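You operate a simulated robot arm through the tools that you are given. There is no shell and no other tool. Be economical: measure what you need, move in short steps, check, and stop when the job is done.

You are at the controls of a simulated robot arm. One attempt, no reset.

Task
Shut and bolt the cell door, then start the line in auto.
Fine: reset after bolting, before the start; leave it running.

It is judged by the outcome, as a careful person would: the job done as asked, and still so three seconds after it is handed in. It fails if anything else is knocked over, pushed out of place, dropped, spilled or broken.

Robot
A 6-joint arm with a two-finger parallel gripper on a trunk, on a base that drives. Base frame: it is fixed to the floor where the robot stands at the start and does not move with it; the origin is under the middle of the robot, x ahead of it, y to its left, z up. Lengths are in mm, angles in rad, forces in N, time in s.
With the tool pointing down near the work surface it reaches from about 280 to 680 mm from the robot's upright axis, wherever it stands. Its first joint turns from -2.897 to 2.897 rad. Places, roughly: cell door [500, -200, 1000]; door bolt [400, 100, 1100]; mode selector [1900, 300, 1100]; red stop [1600, 500, 1100]; reset button [1700, 400, 1200]; start button [1900, 200, 1200]; station selector [1800, 300, 1100]. Payload 4.1 kg.
Tool frame: the origin (TCP) lies between the finger pads and is the grasp point; the fingertips stand 23 mm ahead of it; z points along the fingers, y is the line along which they close. Largest opening 94 mm; finger width 38, thickness 10; the body of the gripper, 54 by 96 mm, starts 39 mm behind the TCP.
Orientation is that of the tool frame in the base frame, as a unit quaternion [x, y, z, w]. With the fingers straight down and closing along the base's y, the tool's x points along the base's -x, its y along +y and its z along -z.

Tools
- The arm moves only by the tool jog_arm. Its arguments are lists of equal length, an entry for each row: "rot": the turn, a rotation vector about the base's x, y, z in rad, a list of three; "translation": the shift along the base's x, y, z in m, a list of three; "fingers": the finger opening in m, from 0 to 0.094. In form: {"rot": [[ax, ay, az], ...], "translation": [[dx, dy, dz], ...], "fingers": [fingers, ...]}. A call has 1 to 10 rows; each row shifts and turns the commanded pose from where the row before left it. A row lasts 0.2 s, in which the tool goes at most 50 mm and 0.15 rad; a call with a longer step from one row to the next is refused whole, and so is a gripper value outside its range. A pose out of reach is approached as far as the arm can. The call stops where the force on the tool passes 40 N (or 10 N more than at its start, if that is more) or the arm is blocked; 0.2 s more then pass. Each finger travels about 45 mm/s and halts on what it meets, pressing with about 23 N; the grip force reading is that of the motor and also rises with nothing between the fingers. The clock runs only during rows and for 0.2 s after the last one: add rows that do not move to give the fingers time. The reply holds the time, the measured pose of the TCP, the force on the tool along the base axes, the opening and the grip force, in the units named above and with some noise, with the torque about the TCP (base axes, N m) and any sound that the robot's microphone picked up.
- Cameras (640 x 400 px; columns grow to the right, rows downward): "scene" is now at [16.6, 155.4, 1557.2]; the picture's right is [-0.15, -0.99, 0.00], its down [-0.73, 0.11, -0.68] and it looks along [0.67, -0.10, -0.74] (base axes); focal length 293 px, centre (320, 200). "wrist" rides on the gripper at [86, 16, -74] in the tool frame; the picture's right is [-0.18, 0.98, 0.00], its down [-0.58, -0.11, -0.81] and it looks along [-0.79, -0.15, 0.59] (tool axes); focal length 243 px, centre (320, 200).
- snapshot(camera): a new picture of that camera. No time passes.
- move_column(by): slides the trunk up (or, below 0, down) by that many mm; the arm and the scene camera ride with it, the base frame stays. It gives what a move gives, with no picture.
- drive_base(legs): drives the robot by 1 to 6 legs, each [ahead, turn to the left] in mm and rad, along the robot's own axes; the way and the turn of a leg run together, so that a leg with both is an arc; at most 1500 mm and 3.142 rad a leg. The arm and the cameras ride along, it lands a little off, and it stops where it bumps. It gives what a move gives.
- head_to(pan, tilt): turns the head with the scene camera to pan (to the left, within 2.705 rad either way) and tilt (down, from -0.506 to 1.204), counted from straight ahead of the robot. It gives what a move gives.
- measure_at(camera, pixels): there is no depth. For up to 12 entries [column, row, z] of the newest picture of that camera ("zoom" is the newest enlarged one), the place [x, y] in the base frame at which the ray of that pixel passes the height z, good to about 3 mm. No time passes.
- enlarge(camera, box): a new picture of the part [left, top, right, bottom] of that camera's present view, enlarged. No time passes.
- job_done(): hands the job in; it is judged then, once.

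Keep the steps short. Do not move on a guess: measure, check each grasp and each placing, and mend mistakes. In all there are 80 turns and 48 pictures (those below and enlarged ones count). Leave the gripper open and the arm clear of the work at the hand-in unless told otherwise, and finish with a single line.

The tools are called after "Request:" by a JSON object that holds its "fn" and its "kwargs". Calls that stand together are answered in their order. jog_arm: Moves the arm, as the interface text tells. Its arguments: {"type":"object","properties":{"rot":{"type":"array"},"translation":{"type":"array"},"fingers":{"type":"array"}},"required":["rot","translation","fingers"]} The other tools are called the same way: move_column (by) slides the trunk up or down; drive_base (legs) drives the base; head_to (pan, tilt) turns the head that bears the scene camera; snapshot (camera) takes a picture; measure_at (camera, pixels) gives the place at which the rays of pixels pass given heights; enlarge (camera, box) takes an enlarged picture of a part of a camera's view; job_done () hands the job in.

At the start:

```text
clock: 0.0
eef_pos: [368.7, 7.2, 1231.4]
orientation: [0.0, 1.0, 0.0, 0.0]
ft_force: [0.0, -0.2, -0.3]
torque: [-0.02, 0.0, -0.02]
width: 93.9
grip_force: 0.1
trunk travel left (down, up): [-525.0, 65.0]
robot x, y, heading: [-2.4, 2.5, 0.005]
head pan, tilt: [-0.148, 0.829]
```

scene: 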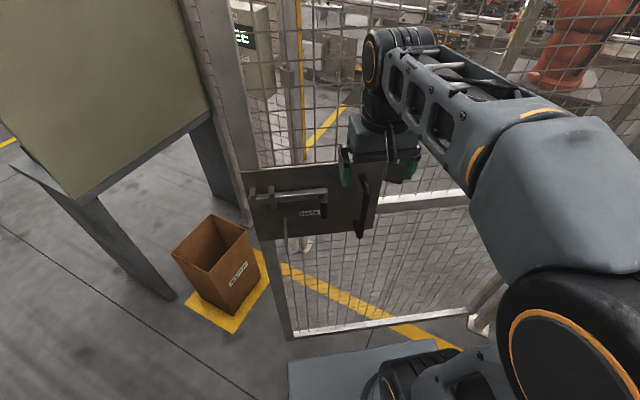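
wrist: 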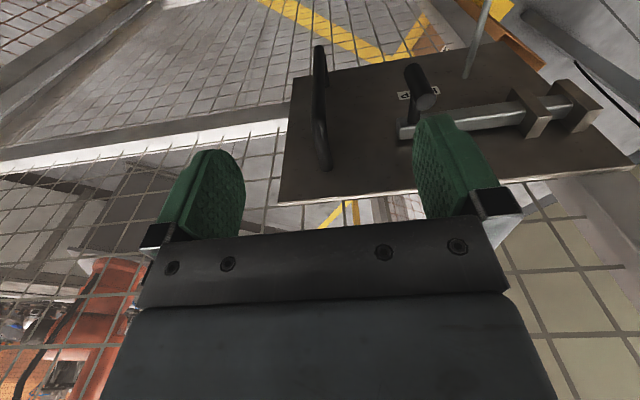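

I see a door plate with a vertical handle around (362,205) and a bolt around (290,198). I'll enlarge both for detail before moving.

Request:
{"fn": "enlarge", "kwargs": {"camera": "scene", "box": [200, 120, 440, 270]}}

Request:
{"fn": "head_to", "kwargs": {"pan": 0.0, "tilt": 0.5}}

Request:
{"fn": "snapshot", "kwargs": {"camera": "scene"}}

```text
2.67 times, centred on (320, 195) of scene
```

zoom: 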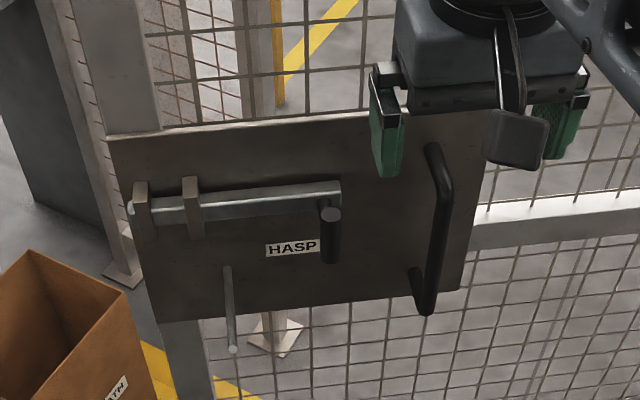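

```text
clock: 0.8
eef_pos: [368.5, 7.9, 1231.0]
orientation: [0.001, 1.0, 0.0, 0.0]
ft_force: [0.0, 0.9, 1.0]
torque: [0.03, -0.01, -0.03]
width: 94.0
grip_force: 0.0
trunk travel left (down, up): [-525.0, 65.0]
robot x, y, heading: [0.5, -1.2, -0.001]
head pan, tilt: [0.0, 0.499]
```

```text
44 pictures are left
```

scene: 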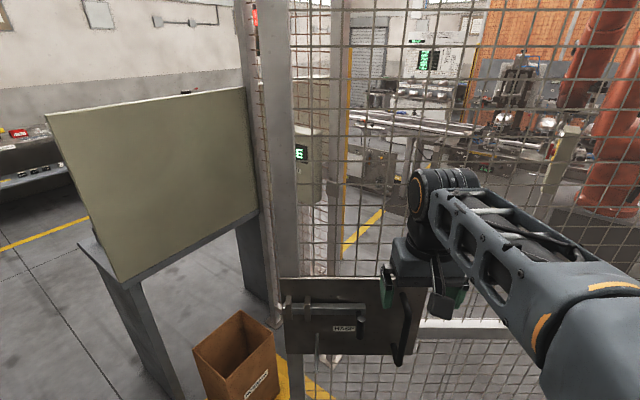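

The door plate, bolt and handle can be triangulated from both views. I'll aim the head at it, enlarge and take rays at two heights.

Request:
{"fn": "head_to", "kwargs": {"pan": -0.1, "tilt": 0.85}}

Request:
{"fn": "enlarge", "kwargs": {"camera": "scene", "box": [220, 120, 420, 245]}}

Request:
{"fn": "enlarge", "kwargs": {"camera": "wrist", "box": [260, 0, 640, 238]}}

```text
clock: 1.6
eef_pos: [367.1, 8.6, 1231.7]
orientation: [0.001, 1.0, 0.0, 0.0]
ft_force: [-0.3, -0.6, -0.6]
torque: [0.01, 0.0, 0.02]
width: 93.9
grip_force: 0.0
trunk travel left (down, up): [-525.0, 65.0]
robot x, y, heading: [-1.2, 4.7, 0.006]
head pan, tilt: [-0.099, 0.85]
```

```text
3.20 times, centred on (320, 182) of scene
```

zoom: 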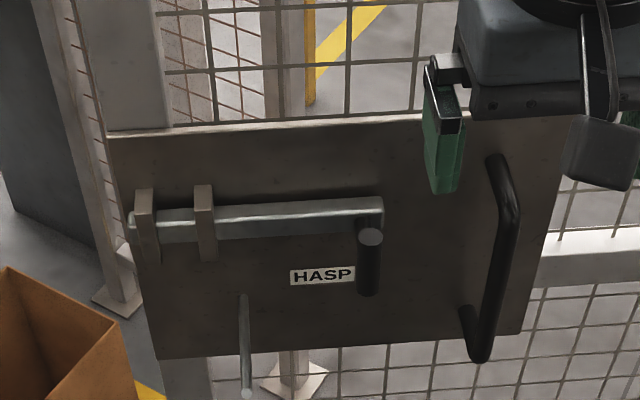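

```text
1.68 times, centred on (450, 119) of wrist
```

zoom: 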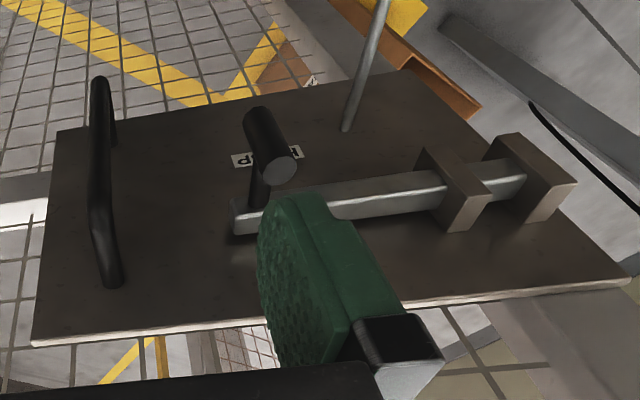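

Next I'll take rays on the wrist zoom, plus a fresh scene snapshot for its rays.

Request:
{"fn": "measure_at", "kwargs": {"camera": "zoom", "pixels": [[33, 345, 1100], [33, 345, 1000], [630, 283, 1100], [630, 283, 1000], [112, 285, 1100], [112, 285, 1000], [98, 80, 1100], [98, 80, 1000], [280, 170, 1100], [280, 170, 1000], [345, 130, 1100], [345, 130, 1000]]}}

Request:
{"fn": "snapshot", "kwargs": {"camera": "scene"}}

```text
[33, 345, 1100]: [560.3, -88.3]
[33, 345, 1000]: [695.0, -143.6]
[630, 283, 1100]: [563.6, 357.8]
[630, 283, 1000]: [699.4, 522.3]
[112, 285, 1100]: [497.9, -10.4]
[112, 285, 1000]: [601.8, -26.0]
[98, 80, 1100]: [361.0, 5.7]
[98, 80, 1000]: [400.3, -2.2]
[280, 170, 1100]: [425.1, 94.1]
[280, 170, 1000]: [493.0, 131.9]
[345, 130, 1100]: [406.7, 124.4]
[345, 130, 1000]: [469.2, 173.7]
```

```text
41 pictures are left
```

scene: 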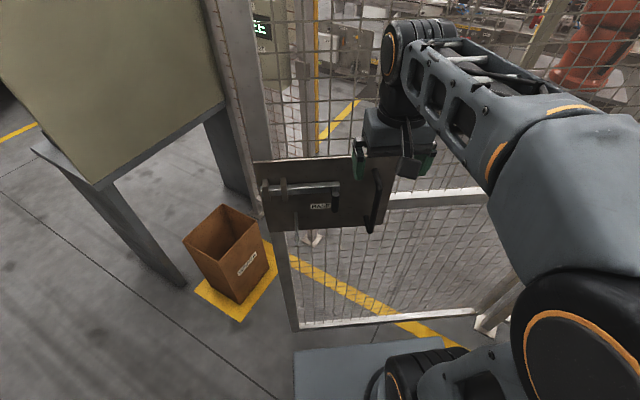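

Request:
{"fn": "measure_at", "kwargs": {"camera": "scene", "pixels": [[253.8, 162, 1100], [253.8, 162, 1000], [375.3, 169.4, 1100], [375.3, 169.4, 1000], [370, 231, 1100], [370, 231, 1000], [336.3, 194, 1100], [336.3, 194, 1000], [296, 213, 1100], [296, 213, 1000], [260.6, 188.8, 1100], [260.6, 188.8, 1000]]}}

Request:
{"fn": "measure_at", "kwargs": {"camera": "scene", "pixels": [[300, 330, 0], [477, 318, 0], [500, 335, 0], [295, 255, 0], [430, 335, 0], [245, 105, 0], [313, 240, 0], [238, 320, 0]]}}

```text
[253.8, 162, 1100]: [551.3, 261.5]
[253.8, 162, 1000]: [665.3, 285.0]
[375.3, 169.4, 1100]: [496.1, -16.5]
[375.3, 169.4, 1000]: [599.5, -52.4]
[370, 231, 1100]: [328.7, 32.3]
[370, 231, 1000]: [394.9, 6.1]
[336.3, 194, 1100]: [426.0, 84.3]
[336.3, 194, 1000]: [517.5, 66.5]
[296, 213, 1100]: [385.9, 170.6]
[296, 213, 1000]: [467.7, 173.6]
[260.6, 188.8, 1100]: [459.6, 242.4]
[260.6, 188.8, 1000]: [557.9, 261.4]
```

```text
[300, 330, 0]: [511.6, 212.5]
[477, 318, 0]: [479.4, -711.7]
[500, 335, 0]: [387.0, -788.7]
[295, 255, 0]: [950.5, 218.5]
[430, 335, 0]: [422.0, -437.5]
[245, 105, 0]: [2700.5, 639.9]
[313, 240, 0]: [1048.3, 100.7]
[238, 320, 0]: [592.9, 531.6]
```

The plate lies near x≈470 and spans y −51..246. The knob end is near (411,87,1118) and the handle bar near (410..420,−4,980–1130). I'll survey the surroundings to see the post, fence and cabinet.

Request:
{"fn": "head_to", "kwargs": {"pan": 0.25, "tilt": 0.3}}

Request:
{"fn": "snapshot", "kwargs": {"camera": "scene"}}

Request:
{"fn": "enlarge", "kwargs": {"camera": "scene", "box": [320, 60, 480, 240]}}

Request:
{"fn": "head_to", "kwargs": {"pan": -0.7, "tilt": 0.6}}

Request:
{"fn": "snapshot", "kwargs": {"camera": "scene"}}

```text
clock: 2.6
eef_pos: [367.6, 7.1, 1231.8]
orientation: [0.0, 1.0, 0.0, 0.0]
ft_force: [-0.3, 0.1, 0.2]
torque: [-0.01, 0.0, 0.03]
width: 94.2
grip_force: 0.0
trunk travel left (down, up): [-525.0, 65.0]
robot x, y, heading: [3.3, 0.1, -0.003]
head pan, tilt: [0.25, 0.3]
```

```text
40 pictures are left
```

scene: 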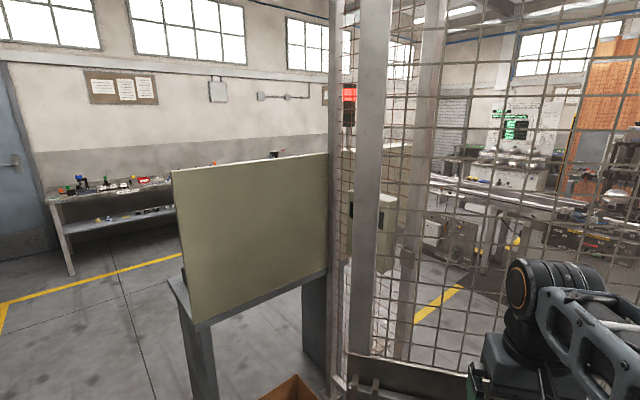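

```text
2.22 times, centred on (400, 150) of scene
```

zoom: 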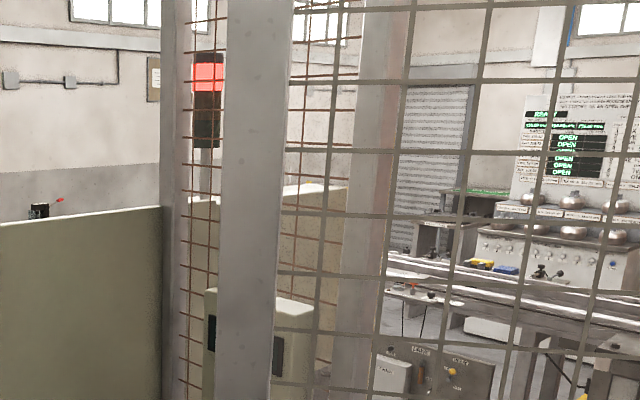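

```text
clock: 3.9
eef_pos: [367.6, 8.9, 1231.0]
orientation: [0.0, 1.0, 0.0, 0.0]
ft_force: [-0.4, -0.1, 0.7]
torque: [-0.01, 0.01, 0.02]
width: 94.0
grip_force: 0.2
trunk travel left (down, up): [-525.0, 65.0]
robot x, y, heading: [5.6, -0.8, -0.003]
head pan, tilt: [-0.7, 0.6]
```

```text
38 pictures are left
```

scene: 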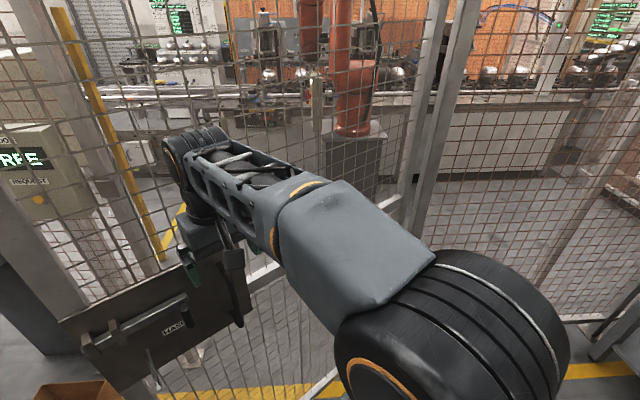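

The door is ajar towards me: its free edge is near (475,230), the hinge is around (445,−700), and the jamb with a yellow edge is near (1050,100). I want the tool horizontal for pushing and bolting, so I'll check behind before backing up.

Request:
{"fn": "head_to", "kwargs": {"pan": 2.7, "tilt": 0.6}}

Request:
{"fn": "snapshot", "kwargs": {"camera": "scene"}}

Request:
{"fn": "head_to", "kwargs": {"pan": -1.2, "tilt": 0.8}}

Request:
{"fn": "snapshot", "kwargs": {"camera": "scene"}}

```text
clock: 6.7
eef_pos: [368.6, 7.9, 1232.0]
orientation: [0.0, 1.0, 0.0, 0.0]
ft_force: [0.2, -0.1, 0.0]
torque: [-0.03, -0.01, -0.01]
width: 94.1
grip_force: 0.1
trunk travel left (down, up): [-525.0, 65.0]
robot x, y, heading: [0.4, 1.0, -0.0]
head pan, tilt: [2.7, 0.6]
```

```text
37 pictures are left
```

scene: 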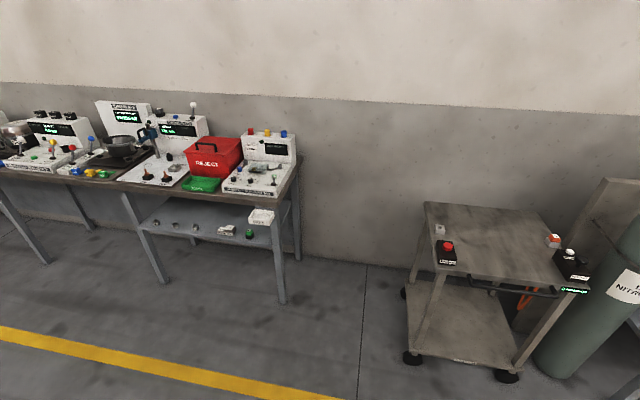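

```text
clock: 9.9
eef_pos: [368.0, 7.6, 1231.2]
orientation: [0.0, 1.0, -0.001, 0.0]
ft_force: [-0.1, 0.8, -0.4]
torque: [0.0, 0.01, -0.02]
width: 93.9
grip_force: 0.0
trunk travel left (down, up): [-525.0, 65.0]
robot x, y, heading: [-2.1, 1.4, -0.001]
head pan, tilt: [-1.201, 0.799]
```

```text
36 pictures are left
```

scene: 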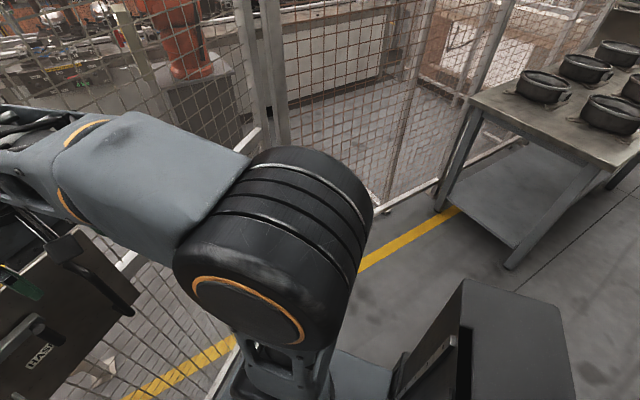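

Behind me is clear (the benches are over 1.5 m away). I'll back up 300 mm to make room.

Request:
{"fn": "drive_base", "kwargs": {"legs": [[-300, 0]]}}

Request:
{"fn": "jog_arm", "kwargs": {"rot": [[0, -0.15, 0], [0, -0.15, 0], [0, -0.15, 0], [0, -0.15, 0], [0, -0.15, 0], [0, -0.15, 0], [0, -0.15, 0], [0, -0.15, 0], [0, -0.15, 0], [0, -0.15, 0]], "translation": [[0.01, 0, 0], [0.01, 0, 0], [0.01, 0, 0], [0.01, 0, 0], [0.01, 0, 0], [0.01, 0, 0], [0.01, 0, 0], [0.01, 0, 0], [0.01, 0, 0], [0.01, 0, 0]], "fingers": [0.05, 0.02, 0.0, 0.0, 0.0, 0.0, 0.0, 0.0, 0.0, 0.0]}}

```text
clock: 11.9
eef_pos: [71.6, 7.4, 1231.2]
orientation: [0.002, 1.0, 0.001, 0.0]
ft_force: [-1.2, 0.3, -0.7]
torque: [0.01, -0.02, -0.02]
width: 94.1
grip_force: 0.0
trunk travel left (down, up): [-525.0, 65.0]
robot x, y, heading: [-294.4, 1.8, -0.001]
head pan, tilt: [-1.201, 0.799]
```

```text
clock: 14.2
eef_pos: [169.4, 9.8, 1230.3]
orientation: [0.0, 0.732, 0.001, 0.681]
ft_force: [0.4, 0.6, -0.4]
torque: [0.0, 0.02, -0.01]
width: 0.0
grip_force: 22.9
out of reach, approached as far as the arm can: row 8
trunk travel left (down, up): [-525.0, 65.0]
robot x, y, heading: [-295.1, -0.8, -0.002]
head pan, tilt: [-1.201, 0.799]
```

The pitch is nearly horizontal. Next I'll finish it and roll about x to bring the wrist camera on top.

Request:
{"fn": "jog_arm", "kwargs": {"rot": [[0, -0.0708, 0], [0.15, 0, 0], [0.15, 0, 0], [0.15, 0, 0], [0.15, 0, 0], [0.15, 0, 0], [0.15, 0, 0], [0.15, 0, 0], [0.15, 0, 0], [0.15, 0, 0]], "translation": [[0, 0, 0], [0, 0, 0], [0, 0, 0], [0, 0, 0], [0, 0, 0], [0, 0, 0], [0, 0, 0], [0, 0, 0], [0, 0, 0], [0, 0, 0]], "fingers": [0, 0, 0, 0, 0, 0, 0, 0, 0, 0]}}

Request:
{"fn": "jog_arm", "kwargs": {"rot": [[0.15, 0, 0], [0.15, 0, 0], [0.15, 0, 0], [0.15, 0, 0], [0.15, 0, 0], [0.15, 0, 0], [0.15, 0, 0], [0.15, 0, 0], [0.15, 0, 0], [0.15, 0, 0]], "translation": [[0, 0, 0], [0, 0, 0], [0, 0, 0], [0, 0, 0], [0, 0, 0], [0, 0, 0], [0, 0, 0], [0, 0, 0], [0, 0, 0], [0, 0, 0]], "fingers": [0, 0, 0, 0, 0, 0, 0, 0, 0, 0]}}

```text
clock: 16.4
eef_pos: [168.4, 10.2, 1231.1]
orientation: [0.443, 0.551, 0.443, 0.551]
ft_force: [0.2, -0.3, 0.5]
torque: [0.01, -0.03, 0.02]
width: 0.0
grip_force: 23.3
trunk travel left (down, up): [-525.0, 65.0]
robot x, y, heading: [-296.0, 1.4, 0.0]
head pan, tilt: [-1.201, 0.799]
```

```text
clock: 18.6
eef_pos: [168.7, 10.3, 1231.7]
orientation: [0.7, 0.102, 0.7, 0.101]
ft_force: [1.0, 0.5, -0.4]
torque: [0.02, 0.02, -0.01]
width: 0.0
grip_force: 22.9
trunk travel left (down, up): [-525.0, 65.0]
robot x, y, heading: [-295.8, 1.1, -0.003]
head pan, tilt: [-1.201, 0.799]
```

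Roll works. I'll finish it (0.29 rad), move to z≈1110 and y≈40, then look with both cameras.

Request:
{"fn": "jog_arm", "kwargs": {"rot": [[0.145, 0, 0], [0.1416, 0, 0], [0, 0, 0], [0, 0, 0]], "translation": [[0, 0, 0], [0, 0, 0], [0.02, 0.015, -0.04], [0.02, 0.015, -0.04]], "fingers": [0, 0, 0, 0]}}

Request:
{"fn": "head_to", "kwargs": {"pan": 0.0, "tilt": 0.55}}

Request:
{"fn": "snapshot", "kwargs": {"camera": "scene"}}

Request:
{"fn": "snapshot", "kwargs": {"camera": "wrist"}}

```text
clock: 19.6
eef_pos: [207.7, 49.3, 1152.1]
orientation: [0.707, 0.001, 0.707, 0.0]
ft_force: [0.0, -0.7, -0.8]
torque: [-0.05, 0.01, 0.01]
width: 0.0
grip_force: 23.0
out of reach, approached as far as the arm can: row 2
trunk travel left (down, up): [-525.0, 65.0]
robot x, y, heading: [-295.0, 2.5, -0.002]
head pan, tilt: [-1.201, 0.799]
```

```text
clock: 20.9
eef_pos: [208.1, 49.7, 1153.3]
orientation: [0.707, 0.001, 0.707, 0.003]
ft_force: [0.5, 0.2, 0.0]
torque: [-0.01, -0.02, 0.0]
width: 0.1
grip_force: 23.0
trunk travel left (down, up): [-525.0, 65.0]
robot x, y, heading: [-293.9, 3.7, -0.0]
head pan, tilt: [0.0, 0.55]
```

```text
35 pictures are left
```

scene: 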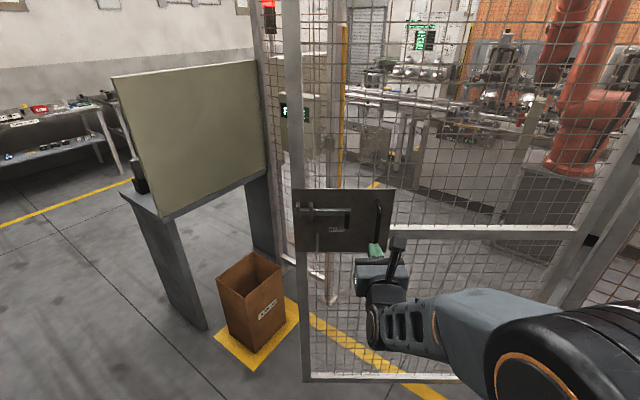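

```text
34 pictures are left
```

wrist: 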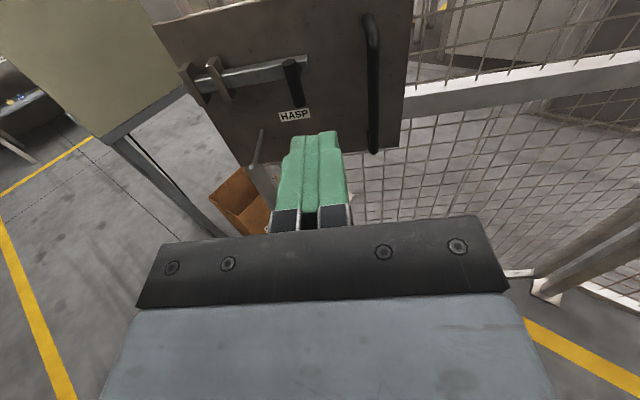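

Good view. Next I'll measure floor points: bin, post feet, table legs, door bottom.

Request:
{"fn": "measure_at", "kwargs": {"camera": "scene", "pixels": [[257, 352, 0], [220, 330, 0], [284, 322, 0], [331, 301, 0], [318, 272, 0], [202, 327, 0], [280, 262, 0], [302, 375, 0], [302, 375, 100], [370, 378, 0], [320, 322, 0], [430, 393, 0]]}}

Request:
{"fn": "enlarge", "kwargs": {"camera": "scene", "box": [230, 0, 450, 320]}}

```text
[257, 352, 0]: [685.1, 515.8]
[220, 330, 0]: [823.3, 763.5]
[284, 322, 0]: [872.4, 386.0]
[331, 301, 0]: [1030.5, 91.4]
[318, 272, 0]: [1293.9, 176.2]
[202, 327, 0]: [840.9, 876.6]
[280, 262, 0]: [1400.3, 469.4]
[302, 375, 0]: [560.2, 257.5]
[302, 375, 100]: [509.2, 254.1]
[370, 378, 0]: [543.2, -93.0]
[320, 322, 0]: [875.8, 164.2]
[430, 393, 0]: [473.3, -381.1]
```

```text
1.25 times, centred on (340, 160) of scene
```

zoom: 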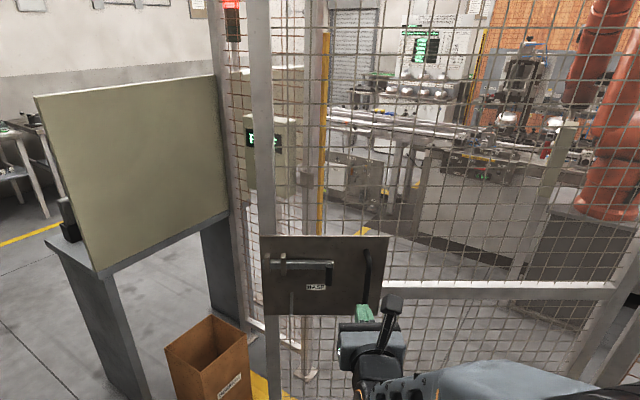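

The jamb post foot is at (1030,91). I'll push the plate at the bare spot between knob and handle (y≈42, z≈1050): first drop the arm there, then approach with the base.

Request:
{"fn": "jog_arm", "kwargs": {"rot": [[0, 0, 0], [0, 0, 0], [0, 0, 0]], "translation": [[0, -0.004, -0.035], [0, -0.004, -0.035], [0, 0, -0.033]], "fingers": [0, 0, 0]}}

Request:
{"fn": "drive_base", "kwargs": {"legs": [[180, 0]]}}

Request:
{"fn": "snapshot", "kwargs": {"camera": "wrist"}}

```text
clock: 21.8
eef_pos: [210.2, 81.2, 1076.9]
orientation: [0.708, 0.004, 0.706, 0.011]
ft_force: [0.1, -0.1, 0.2]
torque: [0.0, 0.0, 0.0]
width: 0.0
grip_force: 23.0
out of reach, approached as far as the arm can: row 1, 2, 3
trunk travel left (down, up): [-525.0, 65.0]
robot x, y, heading: [-298.9, 2.0, 0.0]
head pan, tilt: [0.0, 0.55]
```

```text
clock: 23.3
eef_pos: [390.1, 79.3, 1078.4]
orientation: [0.708, 0.003, 0.706, 0.011]
ft_force: [0.2, -0.3, -0.2]
torque: [0.03, -0.04, -0.03]
width: 0.0
grip_force: 22.7
trunk travel left (down, up): [-525.0, 65.0]
robot x, y, heading: [-121.1, 0.6, -0.004]
head pan, tilt: [0.0, 0.55]
```

```text
32 pictures are left
```

wrist: 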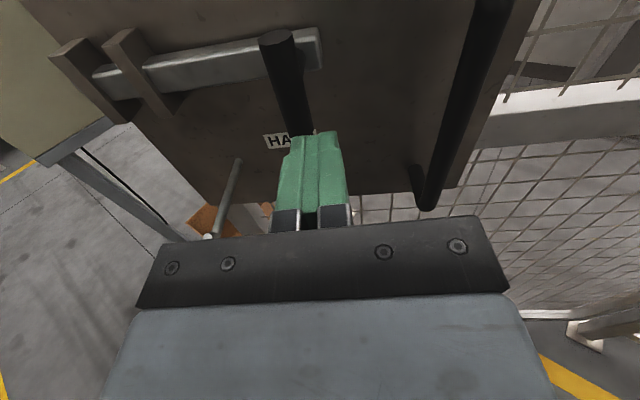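

The arm is at its low limit here and has drifted to y=79, near the knob. I'll move it to −y, then raise it, and lower the trunk instead.

Request:
{"fn": "jog_arm", "kwargs": {"rot": [[0, 0, 0], [0, 0, 0], [0, 0, 0], [0, 0, 0], [0, 0, 0]], "translation": [[-0.03, -0.01, 0], [0.0, -0.03, 0.02], [0, 0, 0.03], [0, 0, 0.03], [0, 0, 0.02]], "fingers": [0, 0, 0, 0, 0]}}

Request:
{"fn": "move_column", "kwargs": {"by": -130}}

```text
clock: 24.5
eef_pos: [370.5, 50.9, 1183.9]
orientation: [0.708, 0.002, 0.706, 0.011]
ft_force: [0.8, -0.6, 0.8]
torque: [0.0, 0.01, 0.02]
width: 0.2
grip_force: 22.9
out of reach, approached as far as the arm can: row 1, 2
trunk travel left (down, up): [-525.0, 65.0]
robot x, y, heading: [-115.6, 1.7, -0.006]
head pan, tilt: [0.0, 0.55]
```

```text
clock: 26.0
eef_pos: [372.1, 50.9, 1054.9]
orientation: [0.708, 0.002, 0.706, 0.012]
ft_force: [0.0, 0.4, -0.2]
torque: [-0.02, 0.0, -0.01]
width: 0.0
grip_force: 23.4
trunk travel left (down, up): [-395.0, 195.0]
robot x, y, heading: [-114.1, -1.4, -0.004]
head pan, tilt: [0.0, 0.55]
```

Now I'll nudge y −9 mm and advance toward the plate until the force shows contact (expected at TCP x≈445).

Request:
{"fn": "jog_arm", "kwargs": {"rot": [[0, 0, 0], [0, 0, 0], [0, 0, 0], [0, 0, 0], [0, 0, 0]], "translation": [[0.02, -0.01, 0], [0.02, 0, 0], [0.02, 0, 0], [0.01, 0, 0], [0.01, 0, 0]], "fingers": [0, 0, 0, 0, 0]}}

Request:
{"fn": "snapshot", "kwargs": {"camera": "wrist"}}

```text
clock: 27.2
eef_pos: [451.7, 41.2, 1054.4]
orientation: [0.708, 0.003, 0.706, 0.012]
ft_force: [0.0, 0.0, 0.2]
torque: [-0.01, -0.03, -0.02]
width: 0.2
grip_force: 22.8
trunk travel left (down, up): [-395.0, 195.0]
robot x, y, heading: [-117.1, 3.3, -0.005]
head pan, tilt: [0.0, 0.55]
```

```text
31 pictures are left
```

wrist: 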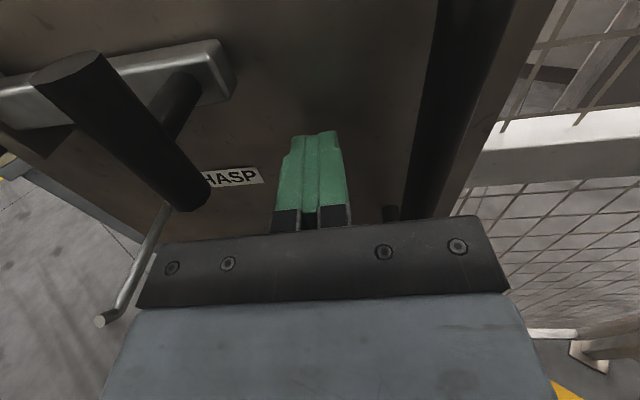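

My spot is tight between knob and handle. Gripping the round handle bar is sturdier, because it lets the door pivot in the fingers. I'll retreat, shift to the handle's y, open to 60 mm and look.

Request:
{"fn": "jog_arm", "kwargs": {"rot": [[0, 0, 0], [0, 0, 0], [0, 0, 0], [0, 0, 0], [0, 0, 0], [0, 0, 0]], "translation": [[-0.035, 0, 0], [-0.035, 0, 0], [-0.035, 0, 0], [0, -0.022, 0], [0, -0.023, 0], [0, 0, 0]], "fingers": [0, 0, 0, 0.03, 0.06, 0.06]}}

Request:
{"fn": "snapshot", "kwargs": {"camera": "wrist"}}

```text
clock: 28.6
eef_pos: [357.0, 18.2, 1062.3]
orientation: [0.709, 0.002, 0.706, 0.014]
ft_force: [0.3, -0.2, -0.3]
torque: [0.0, 0.0, -0.01]
width: 60.1
grip_force: 0.0
out of reach, approached as far as the arm can: row 3, 4, 5
trunk travel left (down, up): [-395.0, 195.0]
robot x, y, heading: [-121.6, -1.6, -0.004]
head pan, tilt: [0.0, 0.55]
```

```text
30 pictures are left
```

wrist: 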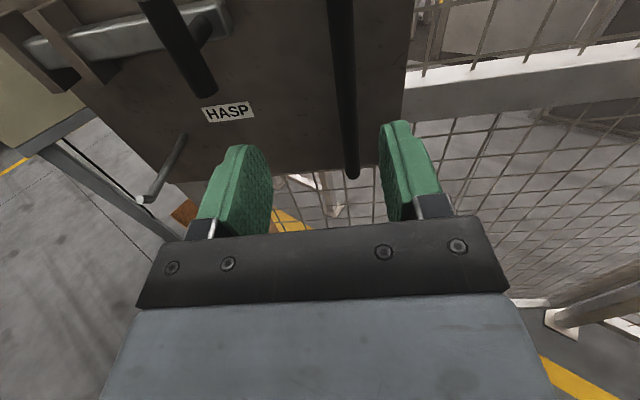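

The arm is too folded in. I'll back the base by 90 mm, then line up at y≈−4.

Request:
{"fn": "drive_base", "kwargs": {"legs": [[-90, 0]]}}

Request:
{"fn": "jog_arm", "kwargs": {"rot": [[0, 0, 0], [0, 0, 0], [0, 0, 0]], "translation": [[0.04, 0, 0], [0.04, 0, 0], [0.0, -0.01, 0]], "fingers": [0.06, 0.06, 0.06]}}

```text
clock: 29.7
eef_pos: [267.8, 18.4, 1061.6]
orientation: [0.709, 0.002, 0.705, 0.015]
ft_force: [0.4, 0.3, -0.7]
torque: [0.0, -0.01, 0.01]
width: 60.0
grip_force: 0.0
trunk travel left (down, up): [-395.0, 195.0]
robot x, y, heading: [-206.7, -0.3, -0.002]
head pan, tilt: [0.0, 0.55]
```

```text
clock: 30.5
eef_pos: [346.1, 19.4, 1064.7]
orientation: [0.709, 0.001, 0.705, 0.018]
ft_force: [0.4, 0.8, -0.9]
torque: [0.0, -0.06, 0.03]
width: 59.7
grip_force: 0.0
out of reach, approached as far as the arm can: row 3
trunk travel left (down, up): [-395.0, 195.0]
robot x, y, heading: [-206.4, -0.8, -0.001]
head pan, tilt: [0.0, 0.55]
```

The y step is refused: the 180° roll sits at a joint limit. I'll roll back 0.2 rad for slack, then shift y.

Request:
{"fn": "jog_arm", "kwargs": {"rot": [[-0.1, 0, 0], [-0.1, 0, 0], [0, 0, 0], [0, 0, 0]], "translation": [[0, 0, 0], [0, 0, 0], [0.0, -0.012, 0], [0, -0.012, 0]], "fingers": [0.06, 0.06, 0.06, 0.06]}}

Request:
{"fn": "snapshot", "kwargs": {"camera": "wrist"}}

```text
clock: 31.5
eef_pos: [345.7, -4.5, 1063.2]
orientation: [0.704, 0.072, 0.702, 0.086]
ft_force: [0.2, -0.6, 0.0]
torque: [-0.03, 0.0, -0.02]
width: 60.2
grip_force: 0.0
trunk travel left (down, up): [-395.0, 195.0]
robot x, y, heading: [-206.4, 1.1, -0.003]
head pan, tilt: [0.0, 0.55]
```

```text
29 pictures are left
```

wrist: 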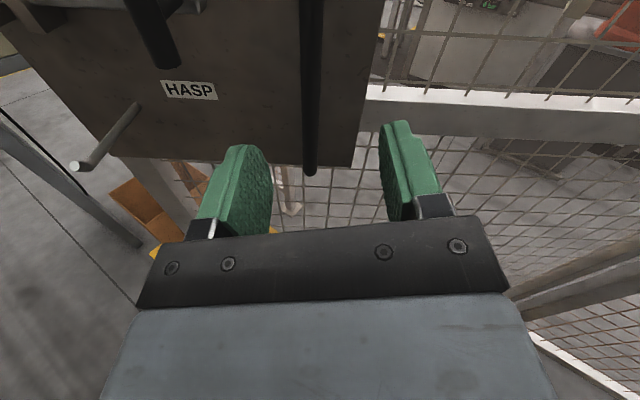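

The bar at column ~310 is centred between the fingers. I'll advance 65 mm and close on it.

Request:
{"fn": "jog_arm", "kwargs": {"rot": [[0, 0, 0], [0, 0, 0], [0, 0, 0], [0, 0, 0], [0, 0, 0], [0, 0, 0], [0, 0, 0]], "translation": [[0.022, 0, 0], [0.022, 0, 0], [0.021, 0, 0], [0, 0, 0], [0, 0, 0], [0, 0, 0], [0, 0, 0]], "fingers": [0.06, 0.06, 0.06, 0.0, 0.0, 0.0, 0.0]}}

Request:
{"fn": "snapshot", "kwargs": {"camera": "wrist"}}

```text
clock: 33.1
eef_pos: [412.4, -13.1, 1064.2]
orientation: [0.703, 0.068, 0.702, 0.088]
ft_force: [0.9, -0.3, -0.1]
torque: [0.02, -0.02, 0.02]
width: 0.0
grip_force: 31.1
trunk travel left (down, up): [-395.0, 195.0]
robot x, y, heading: [-206.7, 3.6, -0.006]
head pan, tilt: [0.0, 0.55]
```

```text
28 pictures are left
```

wrist: 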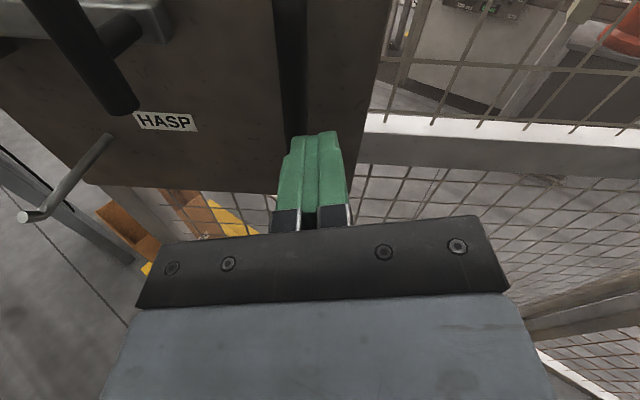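

Missed: the fingers closed on air and the bar is further ahead than triangulated. I'll reopen, shift y by +10 mm, advance 35 mm and look.

Request:
{"fn": "jog_arm", "kwargs": {"rot": [[0, 0, 0], [0, 0, 0], [0, 0, 0], [0, 0, 0], [0, 0, 0], [0, 0, 0]], "translation": [[-0.02, 0, 0], [0, 0.01, 0], [0, 0, 0], [0.02, 0, 0], [0.02, 0, 0], [0.015, 0, 0]], "fingers": [0.03, 0.06, 0.06, 0.06, 0.06, 0.06]}}

Request:
{"fn": "snapshot", "kwargs": {"camera": "wrist"}}

```text
clock: 34.5
eef_pos: [446.5, 5.3, 1062.8]
orientation: [0.704, 0.073, 0.701, 0.086]
ft_force: [-0.3, 0.4, 0.1]
torque: [0.02, 0.01, 0.01]
width: 59.9
grip_force: 0.1
trunk travel left (down, up): [-395.0, 195.0]
robot x, y, heading: [-207.8, 0.7, -0.004]
head pan, tilt: [0.0, 0.55]
```

```text
27 pictures are left
```

wrist: 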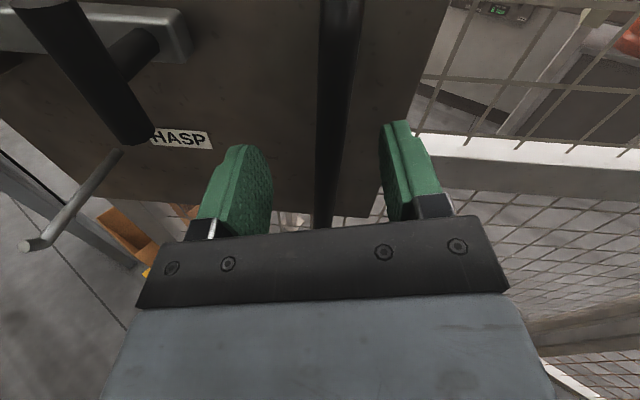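

The bar is between the fingers. Closing.

Request:
{"fn": "jog_arm", "kwargs": {"rot": [[0, 0, 0], [0, 0, 0], [0, 0, 0], [0, 0, 0]], "translation": [[0, 0, 0], [0, 0, 0], [0, 0, 0], [0, 0, 0]], "fingers": [0, 0, 0, 0]}}

```text
clock: 35.5
eef_pos: [447.6, 0.8, 1063.3]
orientation: [0.703, 0.068, 0.703, 0.085]
ft_force: [1.4, -22.8, 5.5]
torque: [1.79, -0.1, -0.45]
width: 22.4
grip_force: 44.8
trunk travel left (down, up): [-395.0, 195.0]
robot x, y, heading: [-204.4, 0.7, -0.011]
head pan, tilt: [0.0, 0.55]
```

I have the bar gripped (22 mm wide). Now I'll push along the hinge arc with matching yaw.

Request:
{"fn": "jog_arm", "kwargs": {"rot": [[0, 0, 0], [0, 0, -0.03], [0, 0, -0.03], [0, 0, -0.03], [0, 0, -0.03], [0, 0, -0.03]], "translation": [[0, -0.003, 0], [0.0207, 0.0004, 0], [0.0207, -0.0002, 0], [0.0207, -0.0008, 0], [0.0206, -0.0015, 0], [0.0206, -0.0021, 0]], "fingers": [0, 0, 0, 0, 0, 0]}}

```text
clock: 36.9
eef_pos: [550.9, -5.4, 1064.5]
orientation: [0.706, 0.016, 0.694, 0.139]
ft_force: [-0.4, -15.5, 3.1]
torque: [1.83, -1.59, -0.22]
width: 22.4
grip_force: 44.9
trunk travel left (down, up): [-395.0, 195.0]
robot x, y, heading: [-208.1, 2.5, -0.011]
head pan, tilt: [0.0, 0.55]
```

The door moves freely. The arm is getting extended, so I'll push on with the base along a matching small arc while holding the bar.

Request:
{"fn": "drive_base", "kwargs": {"legs": [[80, -0.021]]}}

```text
clock: 38.0
eef_pos: [629.8, -22.7, 1064.0]
orientation: [0.707, 0.011, 0.692, 0.145]
ft_force: [-1.2, -13.3, 5.0]
torque: [1.84, -0.59, -0.27]
width: 22.1
grip_force: 45.7
trunk travel left (down, up): [-395.0, 195.0]
robot x, y, heading: [-126.0, -4.1, -0.022]
head pan, tilt: [0.0, 0.55]
```

Request:
{"fn": "drive_base", "kwargs": {"legs": [[90, -0.033]]}}

Request:
{"fn": "snapshot", "kwargs": {"camera": "scene"}}

```text
clock: 39.1
eef_pos: [720.2, -54.3, 1063.9]
orientation: [0.707, -0.003, 0.69, 0.156]
ft_force: [-7.3, -22.4, -0.3]
torque: [1.75, -0.86, -0.43]
width: 22.3
grip_force: 44.6
trunk travel left (down, up): [-395.0, 195.0]
robot x, y, heading: [-35.7, -7.5, -0.066]
head pan, tilt: [0.0, 0.55]
```

```text
26 pictures are left
```

scene: 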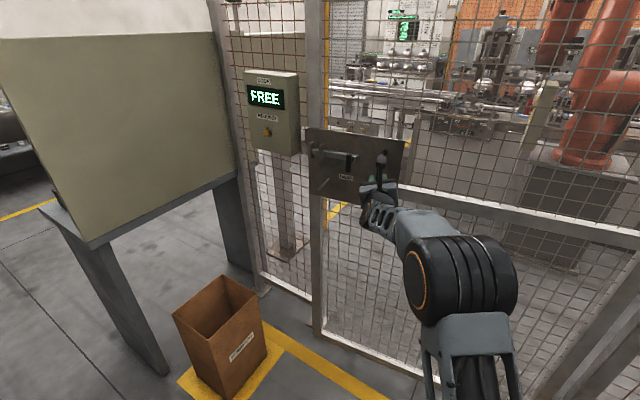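

Nearly shut. I'll continue in smaller arc legs, watching the force.

Request:
{"fn": "drive_base", "kwargs": {"legs": [[60, -0.034]]}}

Request:
{"fn": "drive_base", "kwargs": {"legs": [[40, -0.028]]}}

Request:
{"fn": "snapshot", "kwargs": {"camera": "scene"}}

```text
clock: 40.1
eef_pos: [777.8, -82.5, 1064.7]
orientation: [0.707, -0.015, 0.687, 0.169]
ft_force: [3.0, -3.2, 1.8]
torque: [1.83, -0.77, -0.02]
width: 22.2
grip_force: 44.8
trunk travel left (down, up): [-395.0, 195.0]
robot x, y, heading: [28.5, -5.7, -0.098]
head pan, tilt: [0.0, 0.55]
```

```text
clock: 41.0
eef_pos: [816.4, -101.5, 1066.5]
orientation: [0.705, -0.022, 0.686, 0.178]
ft_force: [-8.5, 34.1, 1.8]
torque: [1.97, -0.31, 0.14]
width: 22.4
grip_force: 44.9
trunk travel left (down, up): [-395.0, 195.0]
robot x, y, heading: [68.5, -13.4, -0.123]
head pan, tilt: [0.0, 0.55]
```

```text
25 pictures are left
```

scene: 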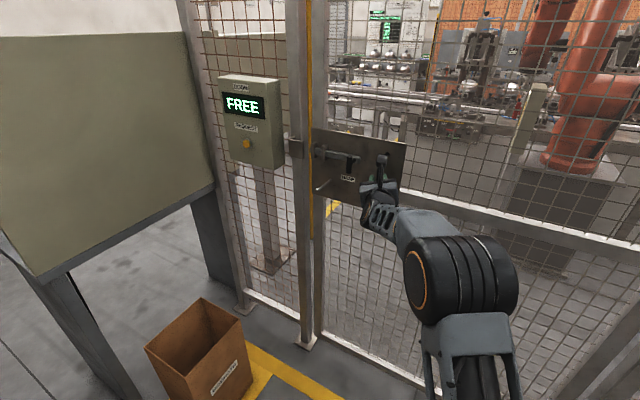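

Fy=+34 means I've gone too far to −y. I'll relax that with the arm, then zoom on the jamb and bolt.

Request:
{"fn": "jog_arm", "kwargs": {"rot": [[0, 0, 0], [0, 0, 0]], "translation": [[0, 0.004, 0], [0, 0.003, 0]], "fingers": [0, 0]}}

Request:
{"fn": "enlarge", "kwargs": {"camera": "scene", "box": [210, 60, 450, 210]}}

```text
clock: 41.6
eef_pos: [815.5, -100.1, 1066.2]
orientation: [0.705, -0.025, 0.686, 0.176]
ft_force: [-2.3, -6.6, 5.2]
torque: [2.17, 0.76, 0.03]
width: 22.0
grip_force: 45.1
trunk travel left (down, up): [-395.0, 195.0]
robot x, y, heading: [68.5, -14.8, -0.123]
head pan, tilt: [0.0, 0.55]
```

```text
2.67 times, centred on (330, 135) of scene
```

zoom: 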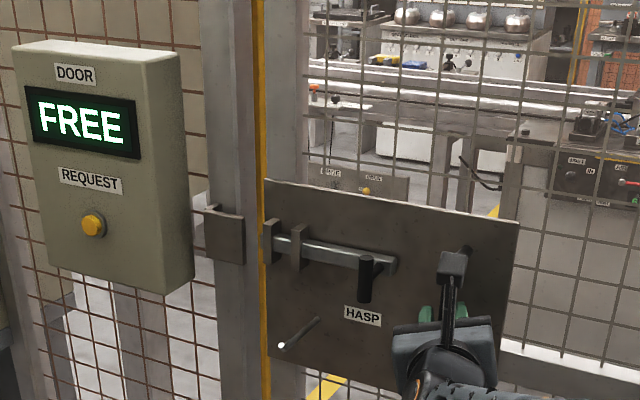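

The keeper is on the jamb at zoom (225,235) and the door is close to it. I'll push on along the door's normal in small steps until it meets the frame.

Request:
{"fn": "jog_arm", "kwargs": {"rot": [[0, 0, -0.015], [0, 0, -0.015], [0, 0, -0.015], [0, 0, -0.015], [0, 0, -0.015], [0, 0, -0.015]], "translation": [[0.0086, -0.005, 0], [0.0086, -0.005, 0], [0.0085, -0.0053, 0], [0.0085, -0.0053, 0], [0.0084, -0.0055, 0], [0.0084, -0.0055, 0]], "fingers": [0, 0, 0, 0, 0, 0]}}

```text
clock: 42.6
eef_pos: [848.8, -110.5, 1068.9]
orientation: [0.703, -0.042, 0.682, 0.196]
ft_force: [-27.5, 10.2, 0.5]
torque: [0.2, -0.56, 0.03]
width: 20.4
grip_force: 45.1
trunk travel left (down, up): [-395.0, 195.0]
robot x, y, heading: [70.0, -13.9, -0.116]
head pan, tilt: [0.0, 0.55]
stopped in row 5: the force on the tool passed its limit (the readings are from after the stop); the commanded pose is now the measured one
```

It's stopped by force, so it's probably against the frame. Checking visually.

Request:
{"fn": "enlarge", "kwargs": {"camera": "scene", "box": [210, 60, 450, 210]}}

Request:
{"fn": "snapshot", "kwargs": {"camera": "wrist"}}

```text
2.67 times, centred on (330, 135) of scene
```

zoom: 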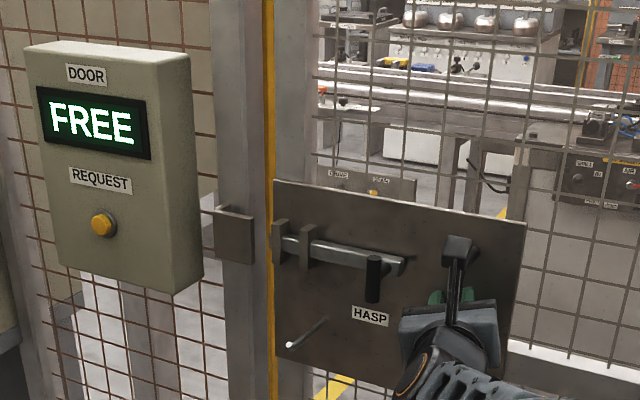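

```text
22 pictures are left
```

wrist: 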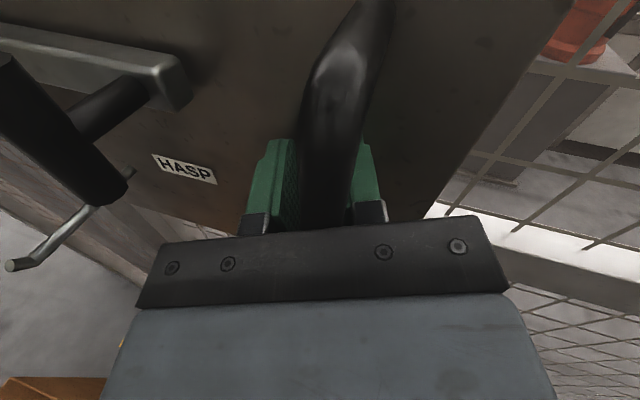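

I'll push again along the normal to see whether it's really solid.

Request:
{"fn": "jog_arm", "kwargs": {"rot": [[0, 0, 0], [0, 0, 0], [0, 0, 0]], "translation": [[0.006, -0.0035, 0], [0.006, -0.0035, 0], [0.006, -0.0035, 0]], "fingers": [0, 0, 0]}}

```text
clock: 42.9
eef_pos: [848.4, -111.8, 1069.1]
orientation: [0.703, -0.043, 0.682, 0.196]
ft_force: [-33.1, 8.1, 2.2]
torque: [0.21, -0.59, 0.13]
width: 20.4
grip_force: 45.0
trunk travel left (down, up): [-395.0, 195.0]
robot x, y, heading: [63.5, -15.2, -0.11]
head pan, tilt: [0.0, 0.55]
stopped in row 1: the force on the tool passed its limit (the readings are from after the stop); the commanded pose is now the measured one
```

It's solid, so the door is shut (angle ≈33°). I'll release the handle, back off 120 mm, yaw to the door's normal and shift along the door towards the knob.

Request:
{"fn": "jog_arm", "kwargs": {"rot": [[0, 0, 0], [0, 0, 0], [0, 0, 0], [0, 0, 0], [0, 0, 0], [0, 0, 0], [0, 0, -0.12], [0, 0, -0.115], [0, 0, 0], [0, 0, 0]], "translation": [[0, 0, 0], [0, 0, 0], [-0.0283, 0.01, 0], [-0.0283, 0.01, 0], [-0.0283, 0.01, 0], [-0.0283, 0.01, 0], [0, 0, 0], [0, 0, 0], [0.022, 0.034, 0], [0.022, 0.034, 0]], "fingers": [0.06, 0.06, 0.06, 0.06, 0.06, 0.06, 0.06, 0.06, 0.06, 0.06]}}

Request:
{"fn": "snapshot", "kwargs": {"camera": "wrist"}}

```text
clock: 45.1
eef_pos: [783.1, -4.7, 1065.1]
orientation: [0.696, -0.124, 0.652, 0.273]
ft_force: [-0.1, -0.1, -0.4]
torque: [0.02, 0.01, 0.01]
width: 60.0
grip_force: 0.0
trunk travel left (down, up): [-395.0, 195.0]
robot x, y, heading: [65.0, -15.1, -0.119]
head pan, tilt: [0.0, 0.55]
```

```text
21 pictures are left
```

wrist: 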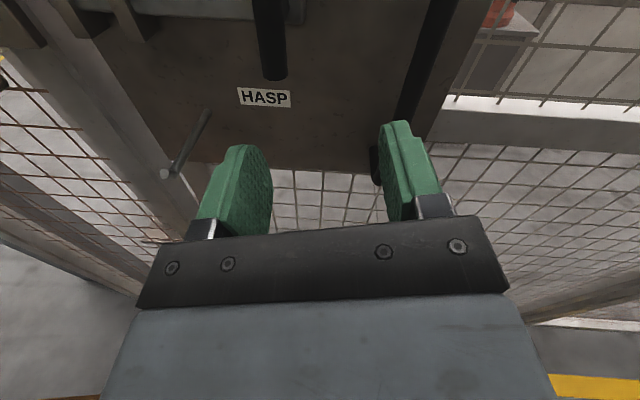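

Request:
{"fn": "measure_at", "kwargs": {"camera": "wrist", "pixels": [[274, 75, 1060], [274, 75, 1080], [274, 75, 1100], [378, 180, 980], [378, 180, 1000], [264, 10, 1100], [264, 10, 1130], [207, 115, 1000], [165, 173, 1000], [245, 0, 1130]]}}

```text
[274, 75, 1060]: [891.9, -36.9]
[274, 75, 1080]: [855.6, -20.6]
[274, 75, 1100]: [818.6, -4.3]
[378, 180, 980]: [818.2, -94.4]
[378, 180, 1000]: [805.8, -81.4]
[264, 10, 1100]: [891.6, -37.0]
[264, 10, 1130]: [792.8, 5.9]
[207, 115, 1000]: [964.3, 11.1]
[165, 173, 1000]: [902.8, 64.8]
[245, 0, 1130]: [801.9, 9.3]
```

Knob axis estimate: 29 mm along the door from me, ~98 mm ahead, z 1065–1118. I'll level the roll, shift sideways 29 mm and up 20 mm, then look.

Request:
{"fn": "jog_arm", "kwargs": {"rot": [[0.084, -0.0545, 0], [0.084, -0.0545, 0], [0, 0, 0], [0, 0, 0]], "translation": [[0, 0, 0], [0, 0, 0], [0.0158, 0.0243, 0.02], [0.042, -0.0273, 0]], "fingers": [0.06, 0.06, 0.06, 0.06]}}

Request:
{"fn": "snapshot", "kwargs": {"camera": "wrist"}}

```text
clock: 46.1
eef_pos: [841.5, -8.4, 1084.3]
orientation: [0.679, -0.194, 0.677, 0.207]
ft_force: [-0.4, 0.1, 0.3]
torque: [0.03, 0.02, 0.0]
width: 60.0
grip_force: 0.0
trunk travel left (down, up): [-395.0, 195.0]
robot x, y, heading: [65.7, -11.9, -0.114]
head pan, tilt: [0.0, 0.55]
```

```text
20 pictures are left
```

wrist: 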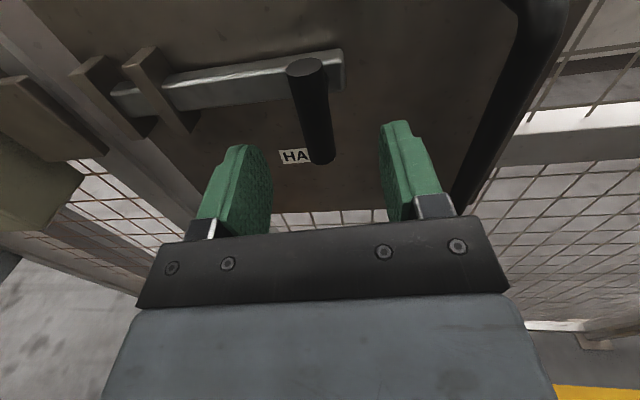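

The knob is centred between the fingers, with the keeper visible at left. I'll advance 40 mm along the normal and close.

Request:
{"fn": "jog_arm", "kwargs": {"rot": [[0, 0, 0], [0, 0, 0], [0, 0, 0], [0, 0, 0], [0, 0, 0], [0, 0, 0]], "translation": [[0.0168, -0.0109, 0], [0.0168, -0.0109, 0.005], [0, 0, 0], [0, 0, 0], [0, 0, 0], [0, 0, 0]], "fingers": [0.06, 0.06, 0.0, 0.0, 0.0, 0.0]}}

Request:
{"fn": "snapshot", "kwargs": {"camera": "wrist"}}

```text
clock: 47.5
eef_pos: [875.0, -29.5, 1089.1]
orientation: [0.68, -0.194, 0.677, 0.206]
ft_force: [0.7, -0.4, -2.1]
torque: [0.92, -1.14, -0.31]
width: 16.0
grip_force: 45.2
trunk travel left (down, up): [-395.0, 195.0]
robot x, y, heading: [65.7, -13.9, -0.113]
head pan, tilt: [0.0, 0.55]
```

```text
19 pictures are left
```

wrist: 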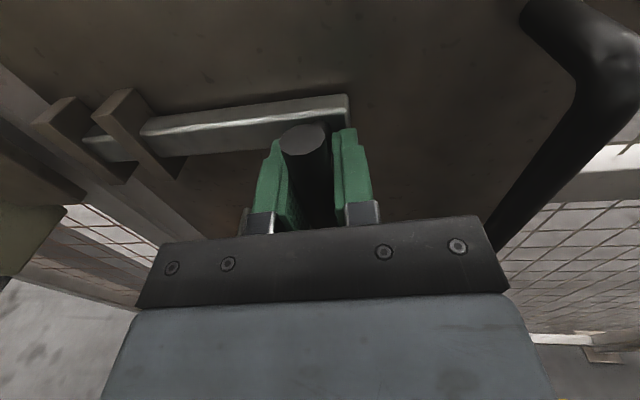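

Knob gripped (16 mm). I'll slide the bolt towards the keeper along the door line in 12 mm steps.

Request:
{"fn": "jog_arm", "kwargs": {"rot": [[0, 0, 0], [0, 0, 0], [0, 0, 0], [0, 0, 0]], "translation": [[0.0065, 0.0101, 0], [0.0065, 0.0101, 0], [0.0065, 0.0101, 0], [0.0065, 0.0101, 0]], "fingers": [0, 0, 0, 0]}}

```text
clock: 48.5
eef_pos: [901.2, 9.7, 1088.6]
orientation: [0.68, -0.193, 0.677, 0.205]
ft_force: [0.5, -1.7, -2.0]
torque: [0.99, -1.51, -0.14]
width: 15.7
grip_force: 44.9
trunk travel left (down, up): [-395.0, 195.0]
robot x, y, heading: [67.0, -12.6, -0.111]
head pan, tilt: [0.0, 0.55]
```

Sliding freely (48 mm). I'll continue until it stops.

Request:
{"fn": "jog_arm", "kwargs": {"rot": [[0, 0, 0], [0, 0, 0], [0, 0, 0], [0, 0, 0], [0, 0, 0], [0, 0, 0]], "translation": [[0.0065, 0.0101, 0], [0.0065, 0.0101, 0], [0.0065, 0.0101, 0], [0.0065, 0.0101, 0], [0.0065, 0.0101, 0], [0.0065, 0.0101, 0]], "fingers": [0, 0, 0, 0, 0, 0]}}

Request:
{"fn": "snapshot", "kwargs": {"camera": "wrist"}}

```text
clock: 49.4
eef_pos: [895.5, 28.9, 1085.3]
orientation: [0.677, -0.203, 0.675, 0.212]
ft_force: [0.5, -13.0, -1.4]
torque: [1.21, -0.82, -0.19]
width: 15.4
grip_force: 45.0
out of reach, approached as far as the arm can: row 1, 2, 3, 4
trunk travel left (down, up): [-395.0, 195.0]
robot x, y, heading: [65.8, -16.2, -0.127]
head pan, tilt: [0.0, 0.55]
stopped in row 4: the force on the tool passed its limit (the readings are from after the stop); the commanded pose is now the measured one
```

```text
18 pictures are left
```

wrist: 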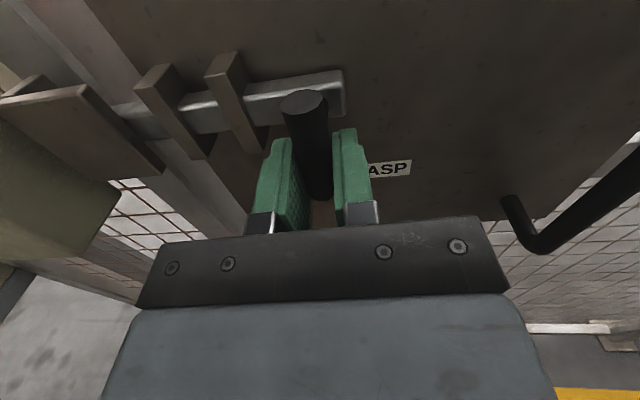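

The bolt tip has entered the keeper, but the arm reached its limit. I'll release, back off, drive the base 120 mm closer and return to the knob.

Request:
{"fn": "jog_arm", "kwargs": {"rot": [[0, 0, 0], [0, 0, 0], [0, 0, 0], [0, 0, 0], [0, 0, 0]], "translation": [[0, 0, 0], [0, 0, 0], [-0.025, 0.0164, 0], [-0.025, 0.0164, 0], [-0.025, 0.0164, 0]], "fingers": [0.06, 0.06, 0.06, 0.06, 0.06]}}

Request:
{"fn": "drive_base", "kwargs": {"legs": [[110, 0.0]]}}

Request:
{"fn": "snapshot", "kwargs": {"camera": "wrist"}}

```text
clock: 50.6
eef_pos: [818.9, 82.9, 1086.4]
orientation: [0.677, -0.199, 0.676, 0.212]
ft_force: [0.7, 0.5, -0.2]
torque: [-0.02, 0.0, 0.05]
width: 59.7
grip_force: 0.1
trunk travel left (down, up): [-395.0, 195.0]
robot x, y, heading: [70.6, -18.5, -0.119]
head pan, tilt: [0.0, 0.55]
```

```text
clock: 51.8
eef_pos: [898.5, 75.3, 1085.3]
orientation: [0.677, -0.203, 0.675, 0.213]
ft_force: [-18.6, -1.1, -0.9]
torque: [-0.01, -0.07, -0.83]
width: 65.3
grip_force: 5.6
trunk travel left (down, up): [-395.0, 195.0]
robot x, y, heading: [147.4, -23.5, -0.118]
head pan, tilt: [0.0, 0.55]
stopped in leg 1: the force on the tool passed its limit (the readings are from after the stop); the commanded pose is now the measured one
```

```text
17 pictures are left
```

wrist: 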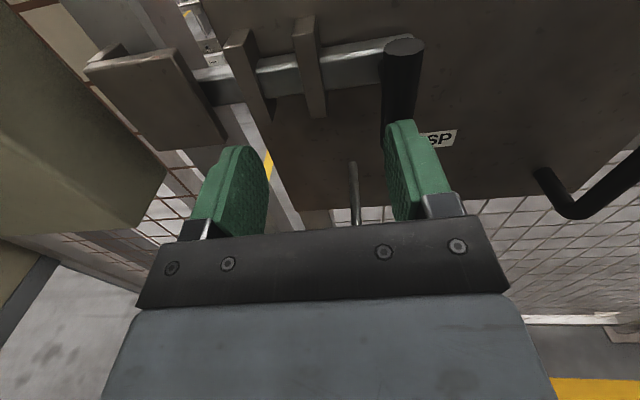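

A finger touched the knob front softly (18 N) and the base stopped. I'll back off, shift 40 mm back along the door to centre on the knob, then go in and grip.

Request:
{"fn": "jog_arm", "kwargs": {"rot": [[0, 0, 0], [0, 0, 0], [0, 0, 0], [0, 0, 0]], "translation": [[-0.0168, 0.0109, 0], [-0.0168, 0.0109, 0], [-0.0109, -0.0168, 0], [-0.0109, -0.0168, 0]], "fingers": [0.06, 0.06, 0.06, 0.06]}}

Request:
{"fn": "snapshot", "kwargs": {"camera": "wrist"}}

```text
clock: 52.8
eef_pos: [845.3, 62.8, 1082.8]
orientation: [0.678, -0.202, 0.674, 0.214]
ft_force: [-0.2, -0.5, 0.3]
torque: [0.02, -0.01, 0.03]
width: 59.9
grip_force: 0.1
trunk travel left (down, up): [-395.0, 195.0]
robot x, y, heading: [148.2, -24.0, -0.123]
head pan, tilt: [0.0, 0.55]
```

```text
16 pictures are left
```

wrist: 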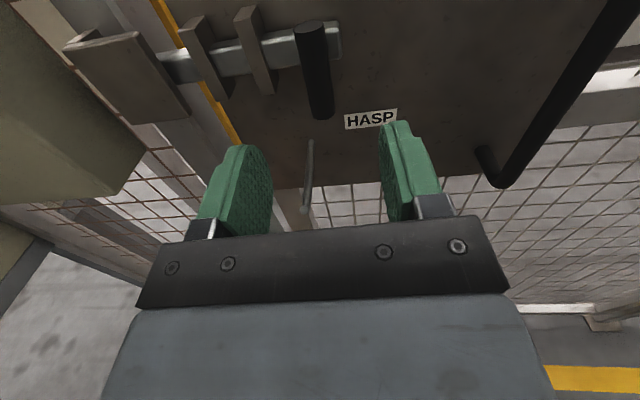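

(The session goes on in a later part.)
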